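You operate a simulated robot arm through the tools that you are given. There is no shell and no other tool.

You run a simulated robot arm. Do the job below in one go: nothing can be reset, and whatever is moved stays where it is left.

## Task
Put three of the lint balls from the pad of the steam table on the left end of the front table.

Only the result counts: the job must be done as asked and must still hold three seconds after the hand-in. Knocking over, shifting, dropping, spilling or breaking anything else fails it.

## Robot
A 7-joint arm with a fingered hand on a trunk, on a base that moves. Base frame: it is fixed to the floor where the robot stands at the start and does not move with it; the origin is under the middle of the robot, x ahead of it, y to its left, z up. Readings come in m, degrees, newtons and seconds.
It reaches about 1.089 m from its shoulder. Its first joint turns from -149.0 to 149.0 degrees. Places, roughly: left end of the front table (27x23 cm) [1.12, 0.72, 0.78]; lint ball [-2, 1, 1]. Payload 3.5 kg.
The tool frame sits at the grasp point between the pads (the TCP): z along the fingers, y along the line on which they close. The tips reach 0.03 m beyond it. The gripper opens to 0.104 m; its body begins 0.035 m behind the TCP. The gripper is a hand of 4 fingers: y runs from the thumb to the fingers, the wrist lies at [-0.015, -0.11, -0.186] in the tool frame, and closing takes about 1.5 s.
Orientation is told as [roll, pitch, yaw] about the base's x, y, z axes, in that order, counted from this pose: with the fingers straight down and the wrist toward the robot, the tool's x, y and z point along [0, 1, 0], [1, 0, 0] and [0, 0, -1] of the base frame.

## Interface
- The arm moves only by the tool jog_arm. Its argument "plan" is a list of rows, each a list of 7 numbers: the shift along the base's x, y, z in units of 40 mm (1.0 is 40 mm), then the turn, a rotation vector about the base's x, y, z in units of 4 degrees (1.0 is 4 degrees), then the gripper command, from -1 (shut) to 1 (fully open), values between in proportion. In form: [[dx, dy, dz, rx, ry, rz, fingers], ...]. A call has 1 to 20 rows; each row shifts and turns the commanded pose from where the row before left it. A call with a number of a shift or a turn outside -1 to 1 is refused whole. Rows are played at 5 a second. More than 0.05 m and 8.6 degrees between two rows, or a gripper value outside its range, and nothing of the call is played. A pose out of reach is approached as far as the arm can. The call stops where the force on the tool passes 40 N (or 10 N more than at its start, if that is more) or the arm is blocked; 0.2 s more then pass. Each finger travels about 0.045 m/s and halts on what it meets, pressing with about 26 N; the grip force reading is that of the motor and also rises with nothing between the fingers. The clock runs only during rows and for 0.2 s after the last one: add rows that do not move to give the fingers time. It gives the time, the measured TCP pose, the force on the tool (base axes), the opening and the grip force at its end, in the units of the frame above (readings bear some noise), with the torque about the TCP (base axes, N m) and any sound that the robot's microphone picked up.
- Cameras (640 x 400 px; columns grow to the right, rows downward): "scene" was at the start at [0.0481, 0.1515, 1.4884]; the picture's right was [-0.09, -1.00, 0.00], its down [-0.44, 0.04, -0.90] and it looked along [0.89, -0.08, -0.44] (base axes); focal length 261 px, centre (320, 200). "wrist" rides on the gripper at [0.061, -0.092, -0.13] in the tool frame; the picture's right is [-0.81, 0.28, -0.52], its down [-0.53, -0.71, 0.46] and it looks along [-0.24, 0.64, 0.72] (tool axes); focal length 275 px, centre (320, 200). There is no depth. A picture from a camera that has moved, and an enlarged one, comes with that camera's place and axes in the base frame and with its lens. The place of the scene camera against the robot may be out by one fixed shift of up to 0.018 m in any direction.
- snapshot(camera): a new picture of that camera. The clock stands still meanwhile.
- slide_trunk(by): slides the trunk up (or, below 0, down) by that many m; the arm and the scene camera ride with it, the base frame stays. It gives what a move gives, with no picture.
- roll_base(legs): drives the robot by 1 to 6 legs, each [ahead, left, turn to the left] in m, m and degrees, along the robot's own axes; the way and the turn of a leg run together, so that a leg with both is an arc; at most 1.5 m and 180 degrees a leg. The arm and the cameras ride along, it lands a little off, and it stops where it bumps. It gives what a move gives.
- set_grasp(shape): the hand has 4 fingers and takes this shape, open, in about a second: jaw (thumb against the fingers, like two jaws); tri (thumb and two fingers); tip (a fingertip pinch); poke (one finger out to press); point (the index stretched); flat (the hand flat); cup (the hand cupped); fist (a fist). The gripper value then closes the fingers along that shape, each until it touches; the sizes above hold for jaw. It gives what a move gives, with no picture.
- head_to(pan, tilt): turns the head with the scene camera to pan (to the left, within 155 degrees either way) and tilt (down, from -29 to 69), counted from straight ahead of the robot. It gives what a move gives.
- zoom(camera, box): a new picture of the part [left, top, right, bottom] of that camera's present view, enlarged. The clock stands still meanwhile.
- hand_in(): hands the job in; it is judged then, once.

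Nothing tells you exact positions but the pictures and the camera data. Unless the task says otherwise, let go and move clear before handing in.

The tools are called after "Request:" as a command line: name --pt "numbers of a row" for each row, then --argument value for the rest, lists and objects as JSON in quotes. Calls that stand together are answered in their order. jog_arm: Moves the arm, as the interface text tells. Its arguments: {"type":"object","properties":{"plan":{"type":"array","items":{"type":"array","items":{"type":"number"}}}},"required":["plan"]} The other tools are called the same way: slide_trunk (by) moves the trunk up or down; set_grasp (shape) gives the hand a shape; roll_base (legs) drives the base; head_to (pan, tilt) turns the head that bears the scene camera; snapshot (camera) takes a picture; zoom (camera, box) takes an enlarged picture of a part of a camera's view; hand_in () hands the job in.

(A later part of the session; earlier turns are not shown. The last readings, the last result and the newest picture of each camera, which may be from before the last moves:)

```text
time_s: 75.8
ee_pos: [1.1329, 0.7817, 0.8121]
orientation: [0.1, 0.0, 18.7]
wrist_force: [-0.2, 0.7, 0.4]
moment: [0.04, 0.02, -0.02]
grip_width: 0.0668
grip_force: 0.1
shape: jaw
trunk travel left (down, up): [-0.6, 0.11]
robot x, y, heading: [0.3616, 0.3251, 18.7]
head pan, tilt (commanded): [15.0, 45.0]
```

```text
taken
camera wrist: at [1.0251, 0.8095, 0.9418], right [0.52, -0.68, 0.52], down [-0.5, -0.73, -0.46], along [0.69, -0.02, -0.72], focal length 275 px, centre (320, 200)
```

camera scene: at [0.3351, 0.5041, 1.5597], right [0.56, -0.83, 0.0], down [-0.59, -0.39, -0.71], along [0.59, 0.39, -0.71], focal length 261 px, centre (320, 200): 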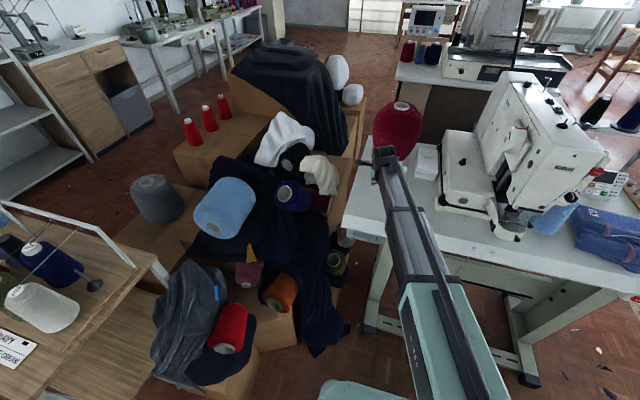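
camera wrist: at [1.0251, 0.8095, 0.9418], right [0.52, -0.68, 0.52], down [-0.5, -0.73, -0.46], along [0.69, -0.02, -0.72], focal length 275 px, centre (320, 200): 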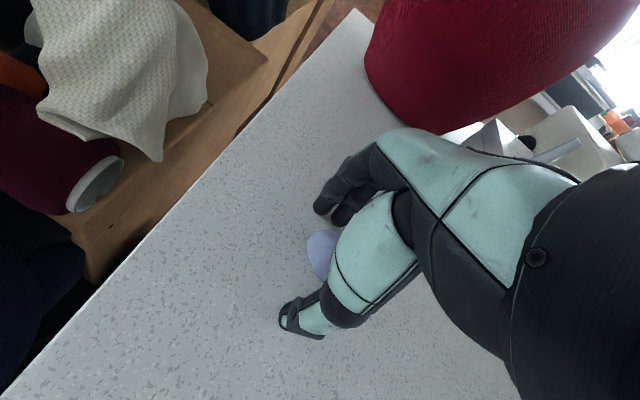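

The ball is released on the table. Raising the hand straight up and checking.

Request:
jog_arm --pt "0 0 0.3 0 0 0 0.3" --pt "0 0 0.6 0 0 0 0.3" --pt "0 0 0.9 0 0 0 0.3" --pt "0 0 0.9 0 0 0 0.3" --pt "0 0 0.9 0 0 0 0.3" --pt "0 0 0.9 0 0 0 0.3" --pt "0 0 0.9 0 0 0 0.3" --pt "0 0 0.9 0 0 0 0.3"

Request:
snapshot --camera "wrist"

```text
time_s: 77.7
ee_pos: [1.1323, 0.7812, 1.0636]
orientation: [0.0, 0.0, 18.8]
wrist_force: [-0.4, 0.2, -0.9]
moment: [0.0, -0.02, 0.0]
grip_width: 0.0674
grip_force: 0.1
shape: jaw
trunk travel left (down, up): [-0.6, 0.11]
robot x, y, heading: [0.3623, 0.324, 18.8]
head pan, tilt (commanded): [15.0, 45.0]
```

```text
taken
camera wrist: at [1.025, 0.8099, 1.1946], right [0.52, -0.68, 0.52], down [-0.5, -0.73, -0.46], along [0.69, -0.02, -0.72], focal length 275 px, centre (320, 200)
```

wrist: 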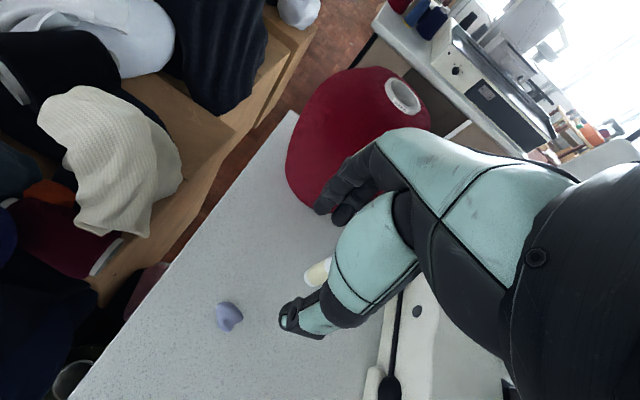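

Ball 1 rests at about (1.135, 0.772), inside the left-end area. Retracting the arm and driving back for ball 2.

Request:
jog_arm --pt "-0.5 -0.2 0.5 0 0 0 0.5" --pt "-0.87 -0.34 0.375 0 0 0 0.5" --pt "-0.87 -0.34 0.375 0 0 0 0.5" --pt "-0.87 -0.34 0.375 0 0 0 0.5" --pt "-0.87 -0.34 0.375 0 0 0 0.5" --pt "-0.87 -0.34 0.375 0 0 0 0.5" --pt "-0.87 -0.34 0.375 0 0 0 0.5" --pt "-0.87 -0.34 0.375 0 0 0 0.5" --pt "0 0 0 0 0 0 0.5"

Request:
roll_base --legs '[[-0.875, 0.487, 0], [0, 0, -99.4], [0, 0, -99.4]]'

```text
time_s: 79.7
ee_pos: [0.8684, 0.6778, 1.1872]
orientation: [0.0, 0.0, 18.8]
wrist_force: [0.1, 0.4, 0.0]
moment: [0.03, -0.02, -0.03]
grip_width: 0.0777
grip_force: 0.1
shape: jaw
trunk travel left (down, up): [-0.6, 0.11]
robot x, y, heading: [0.3647, 0.3209, 18.7]
head pan, tilt (commanded): [15.0, 45.0]
```

```text
time_s: 93.2
ee_pos: [-1.216, 0.3251, 1.188]
orientation: [0.0, 0.0, -179.5]
wrist_force: [-0.1, 0.0, -0.4]
moment: [0.01, 0.03, 0.02]
grip_width: 0.0776
grip_force: 0.0
shape: jaw
trunk travel left (down, up): [-0.6, 0.11]
robot x, y, heading: [-0.6261, 0.5026, -179.6]
head pan, tilt (commanded): [15.0, 45.0]
```

Now at (-0.63, 0.50) facing the steam table. Driving diagonally to about (-1.225, 1.0).

Request:
roll_base --legs '[[0.596, -0.502, -0.4]]'

Request:
head_to --pan 0 --tilt 40

Request:
snapshot --camera "wrist"

Request:
snapshot --camera "scene"

```text
time_s: 97.4
ee_pos: [-1.8142, 0.8322, 1.1883]
orientation: [0.0, 0.1, 179.8]
wrist_force: [0.1, 0.0, -0.2]
moment: [-0.02, 0.03, 0.02]
grip_width: 0.0779
grip_force: 0.0
shape: jaw
trunk travel left (down, up): [-0.6, 0.11]
robot x, y, heading: [-1.2191, 1.0052, 179.6]
head pan, tilt (commanded): [15.0, 45.0]
```

```text
time_s: 98.2
ee_pos: [-1.8139, 0.832, 1.1877]
orientation: [0.1, 0.0, 179.8]
wrist_force: [-0.4, 0.0, -0.3]
moment: [0.01, 0.0, 0.02]
grip_width: 0.0779
grip_force: 0.0
shape: jaw
trunk travel left (down, up): [-0.6, 0.11]
robot x, y, heading: [-1.2166, 1.0005, 179.9]
head pan, tilt (commanded): [0.0, 40.0]
```

```text
taken
camera wrist: at [-1.7216, 0.7702, 1.319], right [-0.27, 0.81, 0.52], down [0.71, 0.53, -0.46], along [-0.64, 0.25, -0.72], focal length 275 px, centre (320, 200)
```

wrist: 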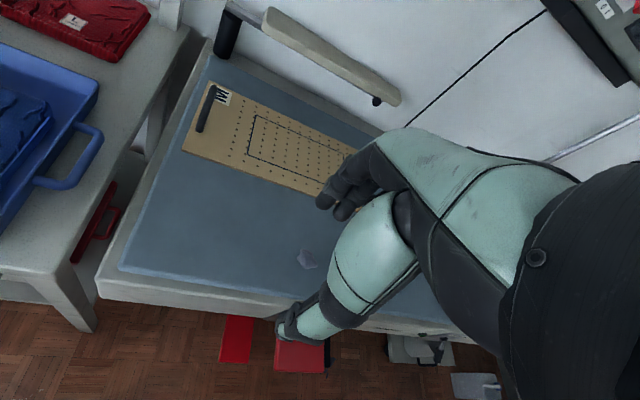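

```text
taken
camera scene: at [-1.2584, 0.8234, 1.5669], right [0.0, 1.0, 0.0], down [0.64, 0.0, -0.77], along [-0.77, 0.0, -0.64], focal length 261 px, centre (320, 200)
```

scene: 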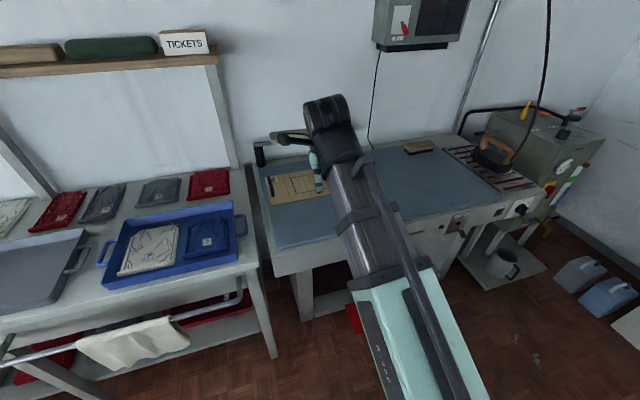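

Ball 2 appears in the wrist view at about (-1.93, 0.93). Moving to a hover above it and measuring again.

Request:
jog_arm --pt "-0.63 0.49 -0.6 0 0 0 0.5" --pt "-0.63 0.49 -0.6 0 0 0 0.5" --pt "-0.63 0.49 -0.6 0 0 0 0.5" --pt "-0.63 0.49 -0.6 0 0 0 0.5" --pt "-0.63 0.49 -0.6 0 0 0 0.5" --pt "0 0 0 0 0 0 0.5"

Request:
snapshot --camera "wrist"

```text
time_s: 99.6
ee_pos: [-1.9386, 0.9311, 1.0683]
orientation: [-0.1, -0.1, 179.8]
wrist_force: [0.3, -0.5, -0.3]
moment: [-0.03, 0.02, 0.02]
grip_width: 0.0777
grip_force: 0.0
shape: jaw
trunk travel left (down, up): [-0.6, 0.11]
robot x, y, heading: [-1.215, 1.0027, 179.8]
head pan, tilt (commanded): [0.0, 40.0]
```

```text
taken
camera wrist: at [-1.8474, 0.8693, 1.1994], right [-0.27, 0.81, 0.52], down [0.71, 0.53, -0.46], along [-0.64, 0.25, -0.72], focal length 275 px, centre (320, 200)
```

wrist: 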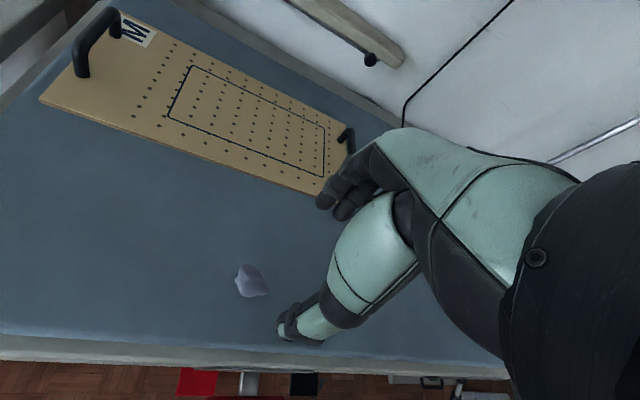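

Ball 2 is at (-1.957, 0.931, 0.90), well clear of the template. Descending over it.

Request:
jog_arm --pt "-0.46 -0.03 -0.6 0 0 0 0.4" --pt "0 0 -0.9 0 0 0 0.4" --pt "0 0 -0.9 0 0 0 0.4" --pt "0 0 -0.7 0 0 0 0.4" --pt "0 0 -0.4 0 0 0 0.4" --pt "0 0 0 0 0 0 0.4"

Request:
snapshot --camera "wrist"

```text
time_s: 101.0
ee_pos: [-1.957, 0.9289, 0.9291]
orientation: [0.0, 0.0, 179.8]
wrist_force: [0.1, -0.7, -0.2]
moment: [-0.04, 0.0, -0.02]
grip_width: 0.0728
grip_force: 0.1
shape: jaw
trunk travel left (down, up): [-0.6, 0.11]
robot x, y, heading: [-1.2188, 1.0069, 179.8]
head pan, tilt (commanded): [0.0, 40.0]
```

```text
taken
camera wrist: at [-1.8655, 0.8674, 1.0592], right [-0.27, 0.81, 0.52], down [0.71, 0.53, -0.46], along [-0.64, 0.25, -0.72], focal length 275 px, centre (320, 200)
```

wrist: 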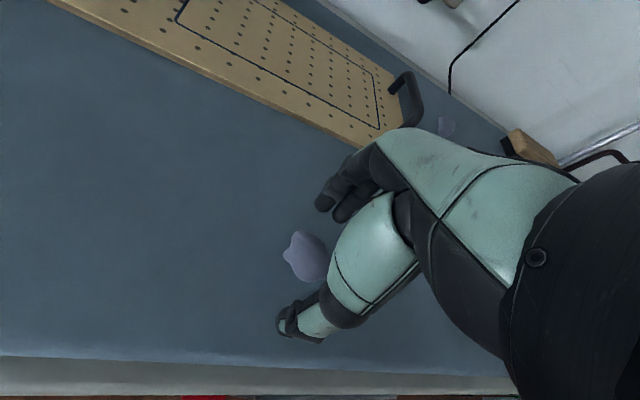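

The ball is centered under the grasp point. Lowering the last 18 mm and closing.

Request:
jog_arm --pt "0 0 -0.25 0 0 0 0.4" --pt "0 0 -0.2 0 0 0 0.4" --pt "0 0 0 0 0 0 0.2" --pt "0 0 0 0 0 0 0" --pt "0 0 0 0 0 0 -0.2" --pt "0 0 0 0 0 0 -0.4" --pt "0 0 0 0 0 0 -0.6" --pt "0 0 0 0 0 0 -0.6" --pt "0 0 0 0 0 0 -0.6"

Request:
snapshot --camera "wrist"

```text
time_s: 103.0
ee_pos: [-1.9559, 0.9297, 0.9111]
orientation: [0.0, 0.0, 179.7]
wrist_force: [-0.1, -1.0, 5.8]
moment: [-0.02, 0.14, 0.02]
grip_width: 0.0261
grip_force: 26.0
shape: jaw
trunk travel left (down, up): [-0.6, 0.11]
robot x, y, heading: [-1.2197, 1.0, 180.0]
head pan, tilt (commanded): [0.0, 40.0]
```

```text
taken
camera wrist: at [-1.8653, 0.867, 1.0413], right [-0.27, 0.81, 0.52], down [0.71, 0.53, -0.46], along [-0.64, 0.25, -0.72], focal length 275 px, centre (320, 200)
```

wrist: 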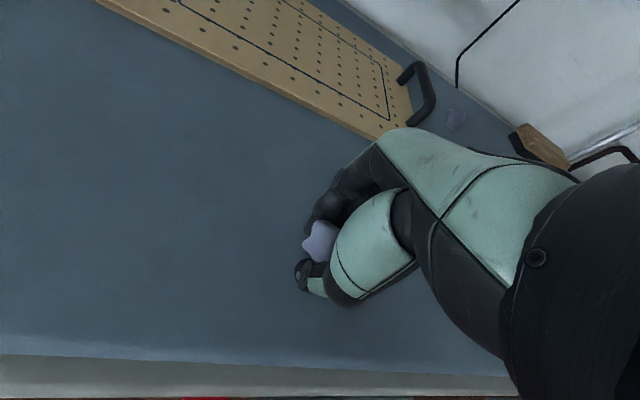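

Ball 2 is gripped (26 mm opening, 26 N). Lifting and retracting.

Request:
jog_arm --pt "0 0 0.3 0 0 0 -0.7" --pt "0 0 0.6 0 0 0 -0.7" --pt "0 0 0.9 0 0 0 -0.7" --pt "0 0 0.9 0 0 0 -0.7" --pt "0 0 0.9 0 0 0 -0.7" --pt "0 0 0.9 0 0 0 -0.7" --pt "0.5 0 0.9 0 0 0 -0.7" --pt "0.8 0 0.8 0 0 0 -0.7" --pt "1 0 0.5 0 0 0 -0.7" --pt "1 0 0.3 0 0 0 -0.7" --pt "1 0 0 0 0 0 -0.7" --pt "0 0 0 0 0 0 -0.7"

Request:
snapshot --camera "wrist"

Request:
snapshot --camera "scene"

```text
time_s: 105.6
ee_pos: [-1.7848, 0.9277, 1.1895]
orientation: [0.0, 0.0, 179.8]
wrist_force: [-0.1, 1.2, -0.5]
moment: [-0.04, 0.02, -0.04]
grip_width: 0.0259
grip_force: 26.4
shape: jaw
trunk travel left (down, up): [-0.6, 0.11]
robot x, y, heading: [-1.2216, 1.0014, 179.7]
head pan, tilt (commanded): [0.0, 40.0]
```

```text
taken
camera wrist: at [-1.6939, 0.8661, 1.3208], right [-0.27, 0.81, 0.52], down [0.72, 0.53, -0.46], along [-0.64, 0.25, -0.72], focal length 275 px, centre (320, 200)
```

wrist: 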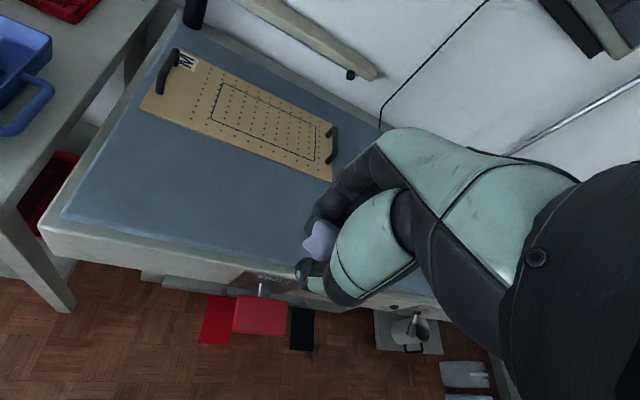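

```text
taken
camera scene: at [-1.2585, 0.8235, 1.567], right [0.0, 1.0, 0.0], down [0.64, 0.0, -0.77], along [-0.77, 0.0, -0.64], focal length 261 px, centre (320, 200)
```

scene: 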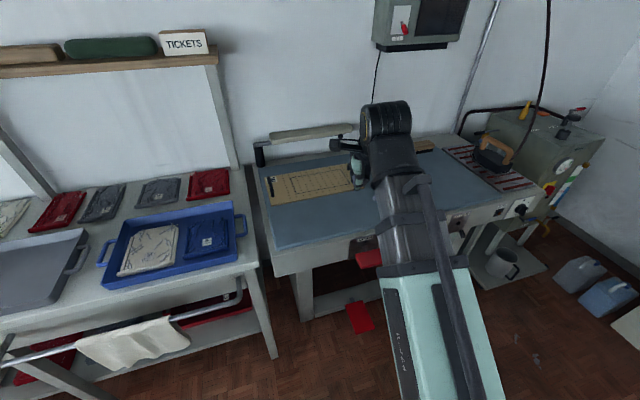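

Ball 2 is held and nothing else has moved. Driving back to the front table along the same route.

Request:
roll_base --legs '[[-0.596, 0.502, 0], [0, 0, 99.8], [0, 0, 99.8]]'

```text
time_s: 118.2
ee_pos: [-0.1169, 0.768, 1.1906]
orientation: [0.0, 0.0, 19.6]
wrist_force: [0.2, -0.6, -0.1]
moment: [0.02, -0.02, 0.03]
grip_width: 0.025
grip_force: 25.8
shape: jaw
trunk travel left (down, up): [-0.6, 0.11]
robot x, y, heading: [-0.6231, 0.5052, 19.9]
head pan, tilt (commanded): [0.0, 40.0]
```

Request:
roll_base --legs '[[0.866, -0.504, -0.9]]'

Request:
head_to --pan 15 --tilt 45

Request:
snapshot --camera "wrist"

Request:
snapshot --camera "scene"

```text
time_s: 123.3
ee_pos: [0.8584, 0.5662, 1.1896]
orientation: [0.0, -0.1, 19.0]
wrist_force: [0.0, -0.1, 0.8]
moment: [-0.03, 0.0, 0.01]
grip_width: 0.0253
grip_force: 26.3
shape: jaw
trunk travel left (down, up): [-0.6, 0.11]
robot x, y, heading: [0.3499, 0.3102, 19.0]
head pan, tilt (commanded): [0.0, 40.0]
```

```text
time_s: 124.1
ee_pos: [0.8576, 0.5669, 1.1896]
orientation: [0.1, 0.1, 19.0]
wrist_force: [-0.1, 0.2, -0.4]
moment: [0.01, 0.03, 0.01]
grip_width: 0.0251
grip_force: 26.6
shape: jaw
trunk travel left (down, up): [-0.6, 0.11]
robot x, y, heading: [0.3483, 0.3113, 19.2]
head pan, tilt (commanded): [15.0, 45.0]
```

```text
taken
camera wrist: at [0.7511, 0.5944, 1.3207], right [0.52, -0.68, 0.52], down [-0.5, -0.74, -0.46], along [0.69, -0.02, -0.72], focal length 275 px, centre (320, 200)
```

wrist: 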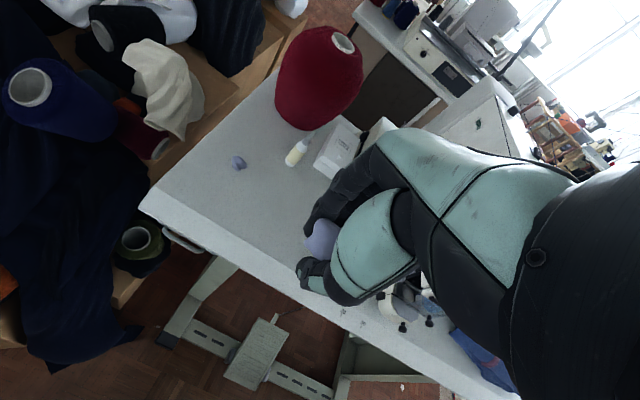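

```text
taken
camera scene: at [0.3201, 0.4904, 1.5597], right [0.56, -0.83, 0.0], down [-0.59, -0.4, -0.71], along [0.59, 0.4, -0.71], focal length 261 px, centre (320, 200)
```

scene: 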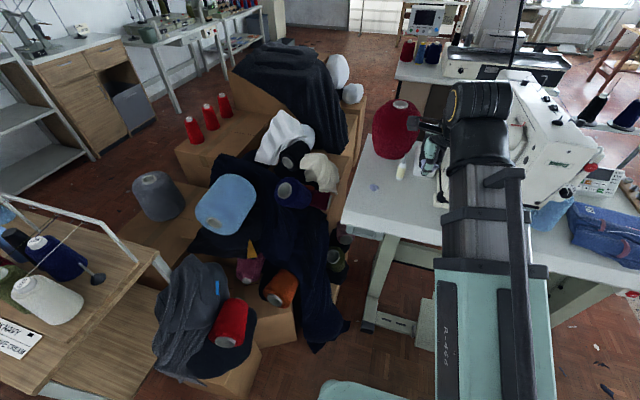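

Ball 1 is still at (1.138, 0.775). I'll place ball 2 at about (1.12, 0.705), keeping 7 cm of spacing and staying clear of the bottle at (1.28, 0.70).

Request:
jog_arm --pt "0.82 0.431 -0.375 0 0 0 -0.7" --pt "0.82 0.431 -0.375 0 0 0 -0.7" --pt "0.82 0.431 -0.375 0 0 0 -0.7" --pt "0.82 0.431 -0.375 0 0 0 -0.7" --pt "0.82 0.431 -0.375 0 0 0 -0.7" --pt "0.82 0.431 -0.375 0 0 0 -0.7" --pt "0.82 0.431 -0.375 0 0 0 -0.7" --pt "0.82 0.431 -0.375 0 0 0 -0.7" --pt "0 0 -0.9 0 0 0 -0.7" --pt "0 0 -0.9 0 0 0 -0.7" --pt "0 0 -0.9 0 0 0 -0.7" --pt "0 0 0 0 0 0 -0.7"

Request:
snapshot --camera "wrist"

Request:
snapshot --camera "scene"

```text
time_s: 126.7
ee_pos: [1.1205, 0.7042, 0.9608]
orientation: [0.0, 0.1, 18.9]
wrist_force: [0.8, 0.2, -0.7]
moment: [0.0, 0.0, 0.03]
grip_width: 0.0238
grip_force: 26.1
shape: jaw
trunk travel left (down, up): [-0.6, 0.11]
robot x, y, heading: [0.3449, 0.3119, 19.0]
head pan, tilt (commanded): [15.0, 45.0]
```

```text
taken
camera wrist: at [1.0136, 0.7322, 1.0919], right [0.52, -0.68, 0.52], down [-0.5, -0.74, -0.46], along [0.69, -0.02, -0.72], focal length 275 px, centre (320, 200)
```

wrist: 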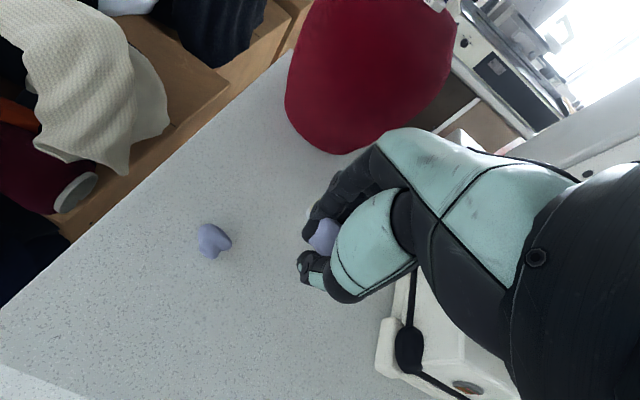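

```text
taken
camera scene: at [0.3201, 0.4905, 1.5597], right [0.56, -0.83, 0.0], down [-0.59, -0.4, -0.71], along [0.59, 0.4, -0.71], focal length 261 px, centre (320, 200)
```

scene: 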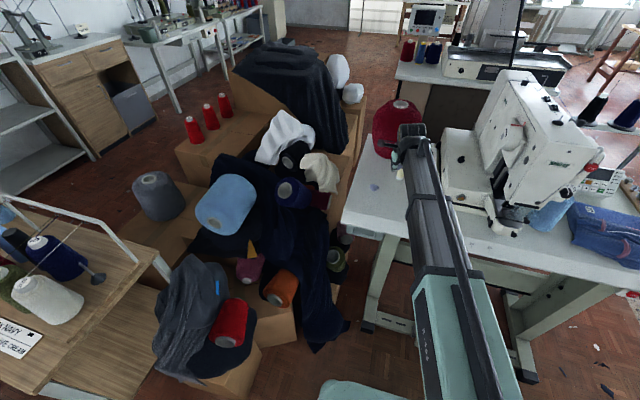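

Clear below. Lowering ball 2 to near the table surface.

Request:
jog_arm --pt "0 0 -0.9 0 0 0 -0.7" --pt "0 0 -0.9 0 0 0 -0.7" --pt "0 0 -0.9 0 0 0 -0.7" --pt "0 0 -0.5 0 0 0 -0.7" --pt "0 0 -0.3 0 0 0 -0.7" --pt "0 0 0 0 0 0 -0.7"

Request:
jog_arm --pt "0 0 -0.1 0 0 0 -0.7" --pt "0 0 0 0 0 0 -0.7"

```text
time_s: 128.1
ee_pos: [1.1191, 0.7036, 0.8221]
orientation: [0.0, 0.0, 19.0]
wrist_force: [0.6, -0.1, -0.3]
moment: [0.01, 0.0, 0.02]
grip_width: 0.0237
grip_force: 25.7
shape: jaw
trunk travel left (down, up): [-0.6, 0.11]
robot x, y, heading: [0.3459, 0.3086, 19.0]
head pan, tilt (commanded): [15.0, 45.0]
```

```text
time_s: 128.7
ee_pos: [1.1209, 0.7047, 0.818]
orientation: [0.0, 0.0, 19.1]
wrist_force: [0.5, 0.4, -0.5]
moment: [0.0, 0.03, 0.01]
grip_width: 0.0238
grip_force: 26.0
shape: jaw
trunk travel left (down, up): [-0.6, 0.11]
robot x, y, heading: [0.3495, 0.3113, 19.0]
head pan, tilt (commanded): [15.0, 45.0]
```

Request:
jog_arm --pt "0 0 -0.1 0 0 0 -0.7" --pt "0 0 0 0 0 0 -0.7"

Request:
jog_arm --pt "0 0 -0.06 0 0 0 -0.7" --pt "0 0 0 0 0 0 -0.7"

```text
time_s: 129.3
ee_pos: [1.1202, 0.7039, 0.8142]
orientation: [0.0, 0.0, 19.1]
wrist_force: [-0.3, -0.4, 0.1]
moment: [0.01, -0.01, 0.01]
grip_width: 0.0237
grip_force: 26.4
shape: jaw
trunk travel left (down, up): [-0.6, 0.11]
robot x, y, heading: [0.3501, 0.3079, 19.1]
head pan, tilt (commanded): [15.0, 45.0]
```

```text
time_s: 129.9
ee_pos: [1.1199, 0.7036, 0.8129]
orientation: [0.0, -0.1, 19.1]
wrist_force: [0.6, 0.4, 7.5]
moment: [-0.02, -0.18, 0.03]
grip_width: 0.0241
grip_force: 26.0
shape: jaw
trunk travel left (down, up): [-0.6, 0.11]
robot x, y, heading: [0.3452, 0.3087, 19.4]
head pan, tilt (commanded): [15.0, 45.0]
```

Light contact with the table. Easing up 1 mm, opening slowly, then raising.

Request:
jog_arm --pt "0 0 0.03 0 0 0 -0.5" --pt "0 0 0 0 0 0 -0.4" --pt "0 0 0 0 0 0 -0.25" --pt "0 0 0 0 0 0 -0.1" --pt "0 0 0 0 0 0 0.05" --pt "0 0 0 0 0 0 0.2" --pt "0 0 0 0 0 0 0.3" --pt "0 0 0 0 0 0 0.3"

Request:
snapshot --camera "wrist"

Request:
jog_arm --pt "0 0 0.3 0 0 0 0.3" --pt "0 0 0.6 0 0 0 0.3" --pt "0 0 0.9 0 0 0 0.3" --pt "0 0 0.9 0 0 0 0.3" --pt "0 0 0.9 0 0 0 0.3" --pt "0 0 0.9 0 0 0 0.3" --pt "0 0 0.9 0 0 0 0.3" --pt "0 0 0.9 0 0 0 0.3"

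Request:
snapshot --camera "wrist"

```text
time_s: 131.7
ee_pos: [1.12, 0.7046, 0.8129]
orientation: [0.0, 0.0, 19.0]
wrist_force: [0.5, 0.4, 0.3]
moment: [0.01, 0.01, 0.0]
grip_width: 0.0674
grip_force: 0.0
shape: jaw
trunk travel left (down, up): [-0.6, 0.11]
robot x, y, heading: [0.3465, 0.3112, 19.0]
head pan, tilt (commanded): [15.0, 45.0]
```

```text
taken
camera wrist: at [1.0133, 0.7319, 0.9434], right [0.52, -0.68, 0.52], down [-0.5, -0.74, -0.46], along [0.69, -0.02, -0.72], focal length 275 px, centre (320, 200)
```

wrist: 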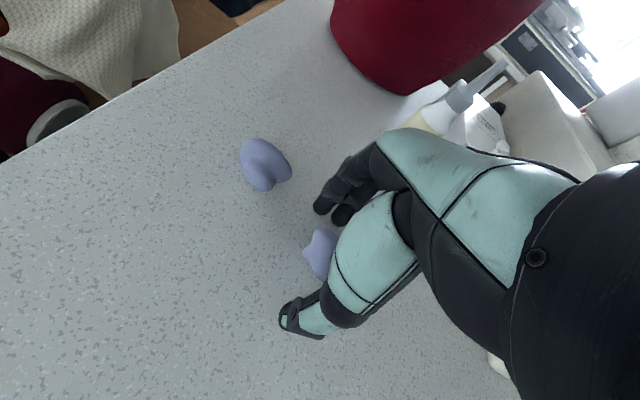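

```text
time_s: 133.5
ee_pos: [1.1212, 0.7035, 1.0657]
orientation: [0.1, -0.1, 19.0]
wrist_force: [0.4, -0.3, 0.2]
moment: [0.02, -0.02, -0.04]
grip_width: 0.0674
grip_force: 0.1
shape: jaw
trunk travel left (down, up): [-0.6, 0.11]
robot x, y, heading: [0.3468, 0.3129, 19.0]
head pan, tilt (commanded): [15.0, 45.0]
```

```text
taken
camera wrist: at [1.0142, 0.731, 1.1967], right [0.52, -0.68, 0.52], down [-0.5, -0.74, -0.46], along [0.69, -0.02, -0.72], focal length 275 px, centre (320, 200)
```

wrist: 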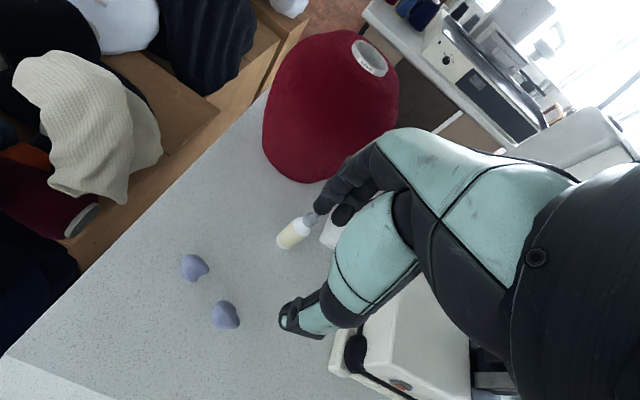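

Both balls rest on the table and the bottle and cone haven't moved. Retracting and going back for ball 3.

Request:
jog_arm --pt "-0.5 -0.25 0.5 0 0 0 0.5" --pt "-0.82 -0.431 0.375 0 0 0 0.5" --pt "-0.82 -0.431 0.375 0 0 0 0.5" --pt "-0.82 -0.431 0.375 0 0 0 0.5" --pt "-0.82 -0.431 0.375 0 0 0 0.5" --pt "-0.82 -0.431 0.375 0 0 0 0.5" --pt "-0.82 -0.431 0.375 0 0 0 0.5" --pt "-0.82 -0.431 0.375 0 0 0 0.5" --pt "0 0 0 0 0 0 0.5"

Request:
roll_base --legs '[[-0.866, 0.504, 0], [0, 0, -99.4], [0, 0, -99.4]]'

```text
time_s: 135.5
ee_pos: [0.8715, 0.5747, 1.1909]
orientation: [0.0, 0.0, 18.9]
wrist_force: [0.2, 0.9, -0.3]
moment: [-0.05, -0.01, 0.03]
grip_width: 0.0777
grip_force: 0.1
shape: jaw
trunk travel left (down, up): [-0.6, 0.11]
robot x, y, heading: [0.3514, 0.3092, 19.1]
head pan, tilt (commanded): [15.0, 45.0]
```

```text
time_s: 149.1
ee_pos: [-1.2127, 0.4085, 1.1908]
orientation: [0.0, 0.0, -179.2]
wrist_force: [0.0, -0.8, -0.5]
moment: [0.0, 0.02, 0.0]
grip_width: 0.0777
grip_force: 0.1
shape: jaw
trunk travel left (down, up): [-0.6, 0.11]
robot x, y, heading: [-0.6343, 0.4983, -179.0]
head pan, tilt (commanded): [15.0, 45.0]
```

Request:
roll_base --legs '[[0.582, -0.591, -0.9]]'

Request:
head_to --pan 0 --tilt 40

Request:
snapshot --camera "wrist"

Request:
snapshot --camera "scene"

```text
time_s: 153.5
ee_pos: [-1.8012, 1.0157, 1.189]
orientation: [-0.1, 0.1, 179.5]
wrist_force: [0.3, -1.0, -0.5]
moment: [-0.04, 0.03, 0.02]
grip_width: 0.0777
grip_force: 0.0
shape: jaw
trunk travel left (down, up): [-0.6, 0.11]
robot x, y, heading: [-1.2256, 1.0934, 179.5]
head pan, tilt (commanded): [15.0, 45.0]
```

```text
time_s: 154.3
ee_pos: [-1.8021, 1.0163, 1.1892]
orientation: [0.1, -0.1, 179.5]
wrist_force: [0.2, -0.7, 1.2]
moment: [-0.03, 0.03, 0.0]
grip_width: 0.0777
grip_force: 0.1
shape: jaw
trunk travel left (down, up): [-0.6, 0.11]
robot x, y, heading: [-1.2241, 1.0916, 179.5]
head pan, tilt (commanded): [0.0, 40.0]
```

```text
taken
camera wrist: at [-1.7106, 0.9538, 1.3206], right [-0.27, 0.81, 0.52], down [0.72, 0.53, -0.46], along [-0.64, 0.25, -0.72], focal length 275 px, centre (320, 200)
```

wrist: 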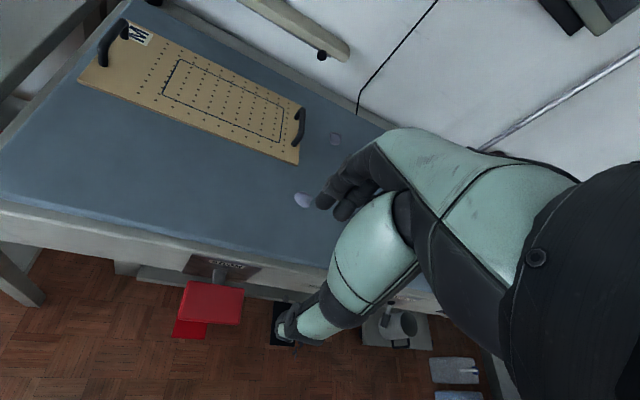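

```text
taken
camera scene: at [-1.2607, 0.9112, 1.5669], right [0.01, 1.0, 0.0], down [0.64, 0.0, -0.77], along [-0.77, 0.01, -0.64], focal length 261 px, centre (320, 200)
```

scene: 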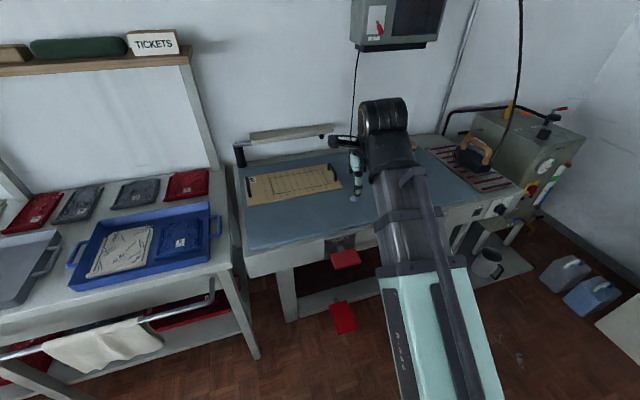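

Ball 3 is at about (-2.057, 1.066). The template's corner is at (-2.148, 1.02), so I'll use a narrower opening again. Moving to hover above ball 3.

Request:
jog_arm --pt "-0.9 0.17 -0.5 0 0 0 0.3" --pt "-0.9 0.17 -0.5 0 0 0 0.3" --pt "-0.9 0.17 -0.5 0 0 0 0.3" --pt "-0.9 0.17 -0.5 0 0 0 0.3" --pt "-0.9 0.17 -0.5 0 0 0 0.3" --pt "-0.9 0.17 -0.5 0 0 0 0.3" --pt "-0.9 0.17 -0.4 0 0 0 0.3" --pt "0 0 0 0 0 0 0.3"

Request:
snapshot --camera "wrist"

Request:
zoom --camera "scene" --box '[240, 90, 440, 215]'

```text
time_s: 156.1
ee_pos: [-2.053, 1.0627, 1.0531]
orientation: [0.0, 0.0, 179.4]
wrist_force: [0.8, -0.7, -0.2]
moment: [-0.01, 0.01, 0.0]
grip_width: 0.0675
grip_force: 0.1
shape: jaw
trunk travel left (down, up): [-0.6, 0.11]
robot x, y, heading: [-1.217, 1.0904, 179.6]
head pan, tilt (commanded): [0.0, 40.0]
```

```text
taken
camera wrist: at [-1.9628, 1.0015, 1.1838], right [-0.27, 0.81, 0.52], down [0.72, 0.53, -0.46], along [-0.64, 0.25, -0.72], focal length 275 px, centre (320, 200)
```

wrist: 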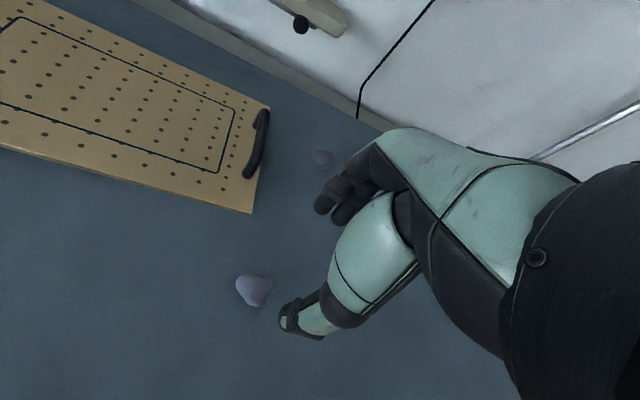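

```text
3.20 times, centred on (340, 152) of scene
camera zoom: at [-1.2607, 0.9113, 1.567], right [0.01, 1.0, 0.0], down [0.64, -0.01, -0.77], along [-0.77, 0.01, -0.64], focal length 834 px, centre (256, 352)
```

zoom: 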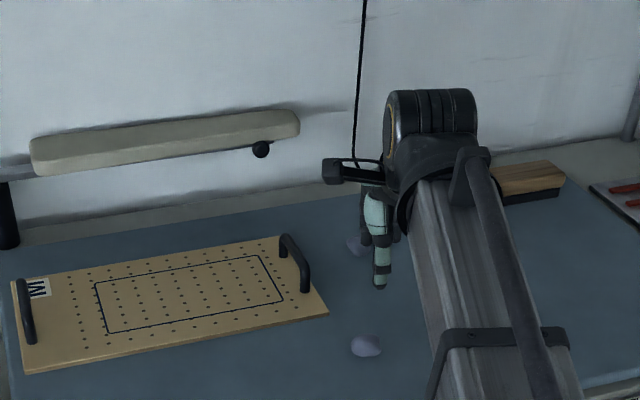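

Ball 3 is confirmed at (-2.060, 1.066). Descending over it.

Request:
jog_arm --pt "-0.18 0.05 -0.6 0 0 0 0.3" --pt "0 0 -0.9 0 0 0 0.3" --pt "0 0 -0.9 0 0 0 0.3" --pt "0 0 -0.6 0 0 0 0.3" --pt "0 0 0 0 0 0 0.3"

Request:
snapshot --camera "wrist"

```text
time_s: 157.3
ee_pos: [-2.0587, 1.0646, 0.9337]
orientation: [0.0, 0.0, 179.5]
wrist_force: [-0.4, -0.1, -1.1]
moment: [0.02, 0.02, 0.0]
grip_width: 0.0677
grip_force: 0.1
shape: jaw
trunk travel left (down, up): [-0.6, 0.11]
robot x, y, heading: [-1.2188, 1.0921, 179.3]
head pan, tilt (commanded): [0.0, 40.0]
```

```text
taken
camera wrist: at [-1.9686, 1.0025, 1.0641], right [-0.27, 0.81, 0.52], down [0.72, 0.53, -0.46], along [-0.64, 0.25, -0.72], focal length 275 px, centre (320, 200)
```

wrist: 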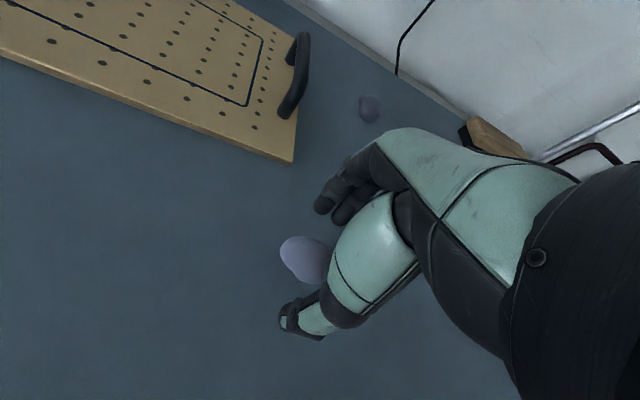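

Centered. Lowering the last 22 mm and closing.

Request:
jog_arm --pt "0 0 -0.3 0 0 0 0.3" --pt "0 0 -0.26 0 0 0 0.3" --pt "0 0 0 0 0 0 0.15" --pt "0 0 0 0 0 0 0" --pt "0 0 0 0 0 0 -0.2" --pt "0 0 0 0 0 0 -0.4" --pt "0 0 0 0 0 0 -0.6" --pt "0 0 0 0 0 0 -0.6" --pt "0 0 0 0 0 0 -0.6"

Request:
snapshot --camera "wrist"

```text
time_s: 159.3
ee_pos: [-2.0594, 1.0662, 0.9112]
orientation: [0.0, 0.0, 179.6]
wrist_force: [1.1, -0.3, 0.1]
moment: [0.04, -0.01, 0.01]
grip_width: 0.024
grip_force: 26.0
shape: jaw
trunk travel left (down, up): [-0.6, 0.11]
robot x, y, heading: [-1.2199, 1.0911, 179.3]
head pan, tilt (commanded): [0.0, 40.0]
```

```text
taken
camera wrist: at [-1.969, 1.0031, 1.0425], right [-0.27, 0.81, 0.52], down [0.72, 0.53, -0.46], along [-0.64, 0.25, -0.72], focal length 275 px, centre (320, 200)
```

wrist: 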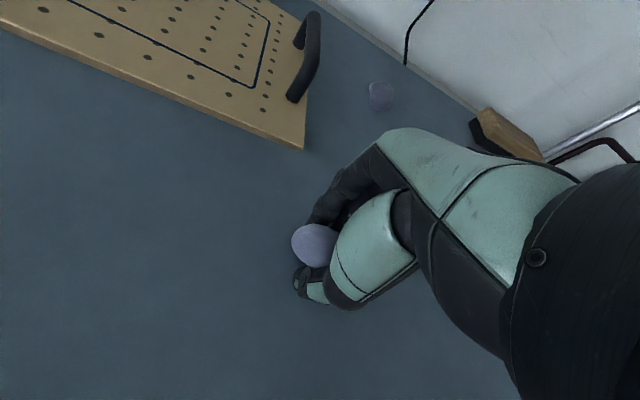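

Gripped at 24 mm and 26 N. The ball sits a bit further toward the camera side, so I'll lift gently and check.

Request:
jog_arm --pt "0 0 0.2 0 0 0 -0.7" --pt "0 0 0.3 0 0 0 -0.7" --pt "0 0 0.5 0 0 0 -0.7" --pt "0 0 0.5 0 0 0 -0.7" --pt "0 0 0 0 0 0 -0.7"

Request:
snapshot --camera "wrist"

Request:
zoom --camera "wrist" --box '[240, 180, 400, 320]'

```text
time_s: 160.5
ee_pos: [-2.0599, 1.0663, 0.9715]
orientation: [0.0, -0.1, 179.5]
wrist_force: [-0.4, 0.5, -0.2]
moment: [0.0, -0.02, 0.03]
grip_width: 0.0239
grip_force: 25.9
shape: jaw
trunk travel left (down, up): [-0.6, 0.11]
robot x, y, heading: [-1.2178, 1.0924, 179.6]
head pan, tilt (commanded): [0.0, 40.0]
```

```text
taken
camera wrist: at [-1.9688, 1.0036, 1.1027], right [-0.27, 0.81, 0.52], down [0.72, 0.53, -0.46], along [-0.64, 0.25, -0.72], focal length 275 px, centre (320, 200)
```

wrist: 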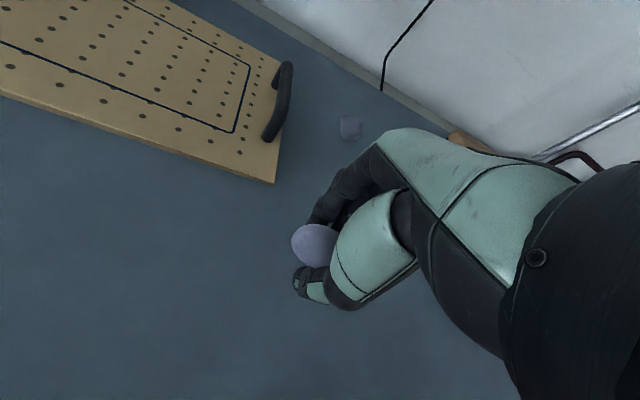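

```text
2.86 times, centred on (320, 250) of wrist
camera zoom: at [-1.9688, 1.0036, 1.1027], right [-0.27, 0.81, 0.52], down [0.72, 0.53, -0.46], along [-0.64, 0.25, -0.72], focal length 786 px, centre (320, 57)
```

zoom: 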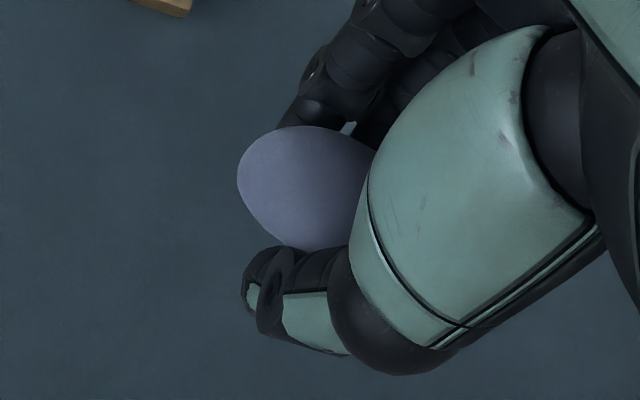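

Ball 3 is well held. Continuing to lift, retract and drive back to the front table.

Request:
jog_arm --pt "0 0 0.9 0 0 0 -0.7" --pt "0 0 0.9 0 0 0 -0.7" --pt "0 0 0.9 0 0 0 -0.7" --pt "0.5 0 0.9 0 0 0 -0.7" --pt "0.8 0 0.7 0 0 0 -0.7" --pt "1 0 0.5 0 0 0 -0.7" --pt "1 0 0.3 0 0 0 -0.7" --pt "1 0 0.2 0 0 0 -0.7" --pt "1 0 0 0 0 0 -0.7" --pt "1 0 0 0 0 0 -0.7" --pt "0.6 0 0 0 0 0 -0.7" --pt "0 0 0 0 0 0 -0.7"

Request:
snapshot --camera "wrist"

```text
time_s: 163.1
ee_pos: [-1.7853, 1.0656, 1.184]
orientation: [0.0, 0.1, 179.5]
wrist_force: [-0.3, -0.6, 0.4]
moment: [0.02, -0.01, 0.0]
grip_width: 0.0242
grip_force: 25.8
shape: jaw
trunk travel left (down, up): [-0.6, 0.11]
robot x, y, heading: [-1.2215, 1.0933, 179.3]
head pan, tilt (commanded): [0.0, 40.0]
```

```text
taken
camera wrist: at [-1.6942, 1.004, 1.3143], right [-0.27, 0.81, 0.52], down [0.72, 0.53, -0.46], along [-0.64, 0.25, -0.72], focal length 275 px, centre (320, 200)
```

wrist: 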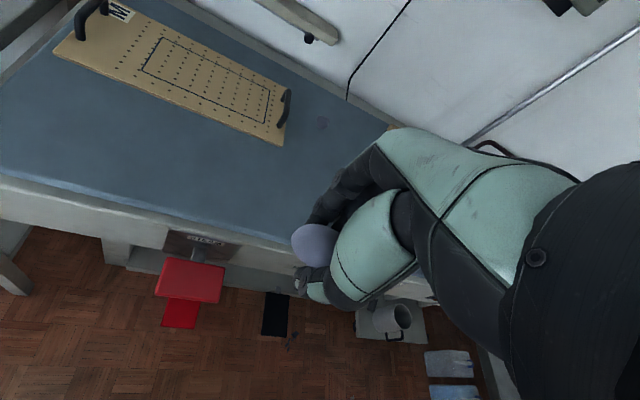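

Request:
roll_base --legs '[[-0.601, 0.588, 0], [0, 0, 99.9], [0, 0, 99.9]]'

```text
time_s: 176.0
ee_pos: [-0.1029, 0.7157, 1.1828]
orientation: [0.1, 0.0, 19.4]
wrist_force: [0.0, -0.4, 0.3]
moment: [0.01, 0.0, 0.0]
grip_width: 0.0236
grip_force: 25.8
shape: jaw
trunk travel left (down, up): [-0.6, 0.11]
robot x, y, heading: [-0.6287, 0.4992, 19.4]
head pan, tilt (commanded): [0.0, 40.0]
```

Request:
roll_base --legs '[[0.863, -0.502, -0.4]]'

Request:
head_to --pan 15 --tilt 45

Request:
snapshot --camera "wrist"

Request:
snapshot --camera "scene"

```text
time_s: 181.2
ee_pos: [0.8772, 0.5155, 1.1825]
orientation: [0.0, 0.0, 18.9]
wrist_force: [-0.3, 0.3, 0.2]
moment: [-0.03, 0.0, 0.01]
grip_width: 0.0238
grip_force: 26.2
shape: jaw
trunk travel left (down, up): [-0.6, 0.11]
robot x, y, heading: [0.3531, 0.3067, 19.0]
head pan, tilt (commanded): [0.0, 40.0]
```

```text
time_s: 181.9
ee_pos: [0.8758, 0.5173, 1.1832]
orientation: [0.0, -0.1, 19.1]
wrist_force: [-0.6, 0.0, 0.4]
moment: [-0.01, -0.01, -0.01]
grip_width: 0.0234
grip_force: 25.8
shape: jaw
trunk travel left (down, up): [-0.6, 0.11]
robot x, y, heading: [0.3519, 0.3047, 19.2]
head pan, tilt (commanded): [15.0, 45.0]
```

```text
taken
camera wrist: at [0.7692, 0.5442, 1.3142], right [0.52, -0.68, 0.52], down [-0.5, -0.74, -0.46], along [0.69, -0.02, -0.72], focal length 275 px, centre (320, 200)
```

wrist: 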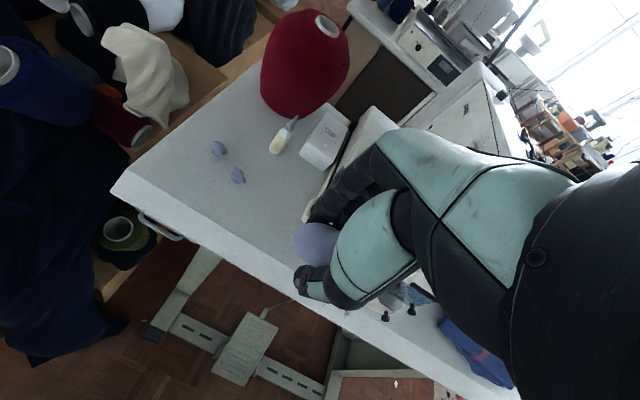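

```text
taken
camera scene: at [0.324, 0.4858, 1.5597], right [0.56, -0.83, 0.0], down [-0.59, -0.4, -0.71], along [0.59, 0.4, -0.71], focal length 261 px, centre (320, 200)
```

scene: 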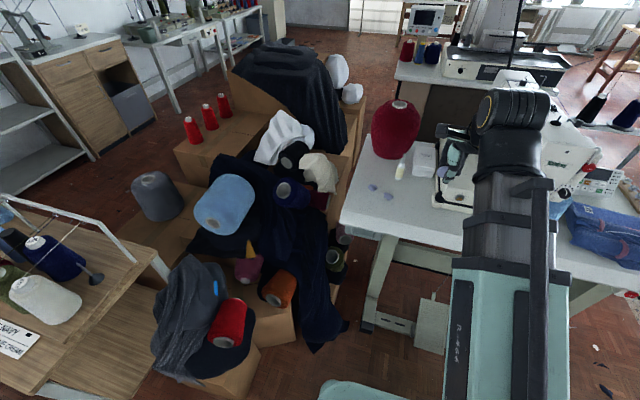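

Balls 1 and 2 are still in place at (1.142, 0.776) and (1.126, 0.701). I'll set ball 3 at about (1.103, 0.632), clear of ball 2 and of the sewing machine bed corner at (1.17, 0.52).

Request:
jog_arm --pt "0.811 0.408 -0.4 0 0 0 -0.7" --pt "0.811 0.408 -0.4 0 0 0 -0.7" --pt "0.811 0.408 -0.4 0 0 0 -0.7" --pt "0.811 0.408 -0.4 0 0 0 -0.7" --pt "0.811 0.408 -0.4 0 0 0 -0.7" --pt "0.811 0.408 -0.4 0 0 0 -0.7" --pt "0.811 0.408 -0.4 0 0 0 -0.7" --pt "0 0 -0.8 0 0 0 -0.7" --pt "0 0 -0.8 0 0 0 -0.7" --pt "0 0 -0.8 0 0 0 -0.7" --pt "0 0 0 0 0 0 -0.7"

Request:
snapshot --camera "wrist"

Request:
snapshot --camera "scene"

```text
time_s: 184.3
ee_pos: [1.102, 0.6314, 0.9762]
orientation: [0.0, 0.0, 18.9]
wrist_force: [0.5, -0.3, 0.0]
moment: [0.03, 0.0, 0.0]
grip_width: 0.0236
grip_force: 26.1
shape: jaw
trunk travel left (down, up): [-0.6, 0.11]
robot x, y, heading: [0.3526, 0.3043, 18.8]
head pan, tilt (commanded): [15.0, 45.0]
```

```text
taken
camera wrist: at [0.9964, 0.658, 1.1059], right [0.52, -0.68, 0.52], down [-0.5, -0.74, -0.46], along [0.69, -0.02, -0.72], focal length 275 px, centre (320, 200)
```

wrist: 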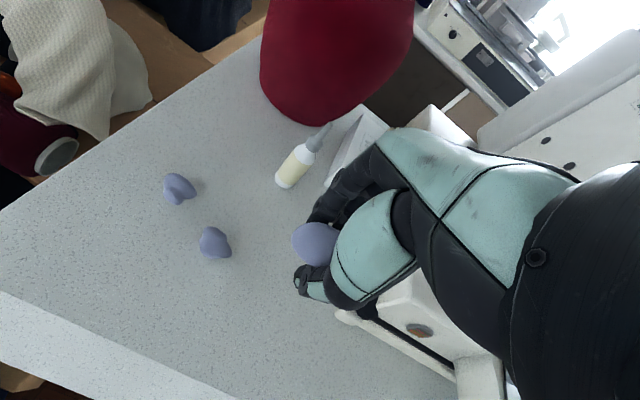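

```text
taken
camera scene: at [0.324, 0.4858, 1.5597], right [0.56, -0.83, 0.0], down [-0.59, -0.4, -0.71], along [0.59, 0.4, -0.71], focal length 261 px, centre (320, 200)
```

scene: 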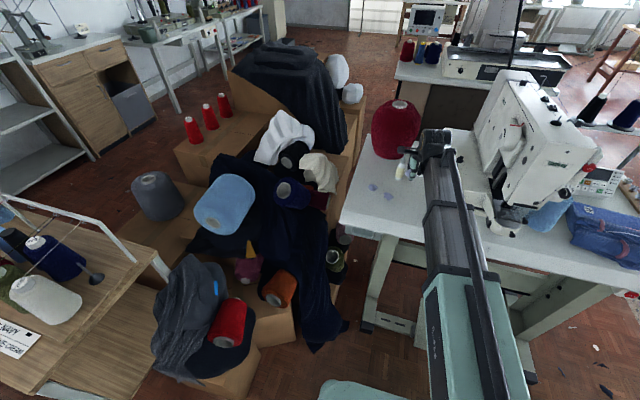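

Clear. I'll shift 1 cm back from the machine and lower.

Request:
jog_arm --pt "-0.23 -0.08 -0.6 0 0 0 -0.7" --pt "0 0 -0.9 0 0 0 -0.7" --pt "0 0 -0.9 0 0 0 -0.7" --pt "0 0 -0.7 0 0 0 -0.7" --pt "0 0 -0.5 0 0 0 -0.7" --pt "0 0 -0.3 0 0 0 -0.7" --pt "0 0 0 0 0 0 -0.7"

Request:
snapshot --camera "wrist"

```text
time_s: 185.9
ee_pos: [1.0949, 0.6275, 0.8193]
orientation: [0.0, 0.0, 19.0]
wrist_force: [-0.7, -0.2, -0.1]
moment: [0.02, -0.02, 0.04]
grip_width: 0.0237
grip_force: 26.2
shape: jaw
trunk travel left (down, up): [-0.6, 0.11]
robot x, y, heading: [0.3567, 0.3035, 19.1]
head pan, tilt (commanded): [15.0, 45.0]
```

```text
taken
camera wrist: at [0.9872, 0.6545, 0.9501], right [0.52, -0.68, 0.52], down [-0.5, -0.74, -0.46], along [0.69, -0.02, -0.72], focal length 275 px, centre (320, 200)
```

wrist: 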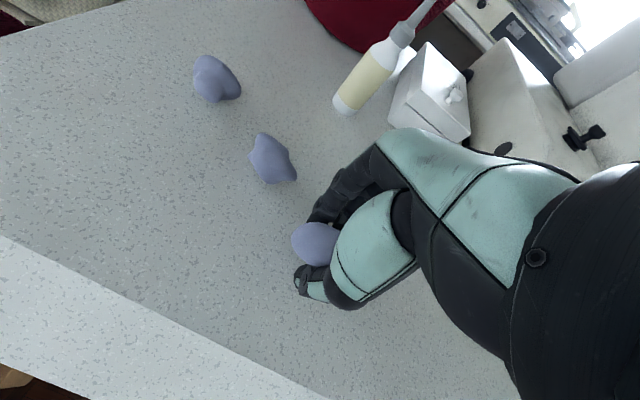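

Request:
jog_arm --pt "0 0 -0.1 0 0 0 -0.7" --pt "0 0 0 0 0 0 -0.7"

Request:
jog_arm --pt "0 0 -0.06 0 0 0 -0.7" --pt "0 0 0 0 0 0 -0.7"

```text
time_s: 186.5
ee_pos: [1.0946, 0.6273, 0.8153]
orientation: [0.0, -0.1, 19.0]
wrist_force: [-0.8, -0.8, -0.2]
moment: [0.0, 0.02, 0.0]
grip_width: 0.0237
grip_force: 26.1
shape: jaw
trunk travel left (down, up): [-0.6, 0.11]
robot x, y, heading: [0.3537, 0.3047, 19.2]
head pan, tilt (commanded): [15.0, 45.0]
```

```text
time_s: 187.1
ee_pos: [1.0958, 0.6267, 0.8137]
orientation: [0.0, 0.0, 19.0]
wrist_force: [0.0, -0.6, -0.3]
moment: [0.06, 0.02, 0.0]
grip_width: 0.0234
grip_force: 26.0
shape: jaw
trunk travel left (down, up): [-0.6, 0.11]
robot x, y, heading: [0.3492, 0.3052, 19.3]
head pan, tilt (commanded): [15.0, 45.0]
```

Request:
jog_arm --pt "0 0 -0.05 0 0 0 -0.7" --pt "0 0 0 0 0 0 -0.7"

Request:
jog_arm --pt "0 0 -0.05 0 0 0 -0.7" --pt "0 0 0 0 0 0 -0.7"

```text
time_s: 187.7
ee_pos: [1.0933, 0.6274, 0.8119]
orientation: [-0.1, -0.1, 19.0]
wrist_force: [0.3, 0.1, 4.1]
moment: [0.01, -0.07, 0.01]
grip_width: 0.0238
grip_force: 26.6
shape: jaw
trunk travel left (down, up): [-0.6, 0.11]
robot x, y, heading: [0.3525, 0.3025, 19.1]
head pan, tilt (commanded): [15.0, 45.0]
```

```text
time_s: 188.3
ee_pos: [1.0937, 0.6273, 0.8116]
orientation: [0.0, -0.2, 19.0]
wrist_force: [2.4, 0.7, 15.9]
moment: [0.16, -0.31, -0.04]
grip_width: 0.0241
grip_force: 26.4
shape: jaw
trunk travel left (down, up): [-0.6, 0.11]
robot x, y, heading: [0.3516, 0.3059, 19.3]
head pan, tilt (commanded): [15.0, 45.0]
```

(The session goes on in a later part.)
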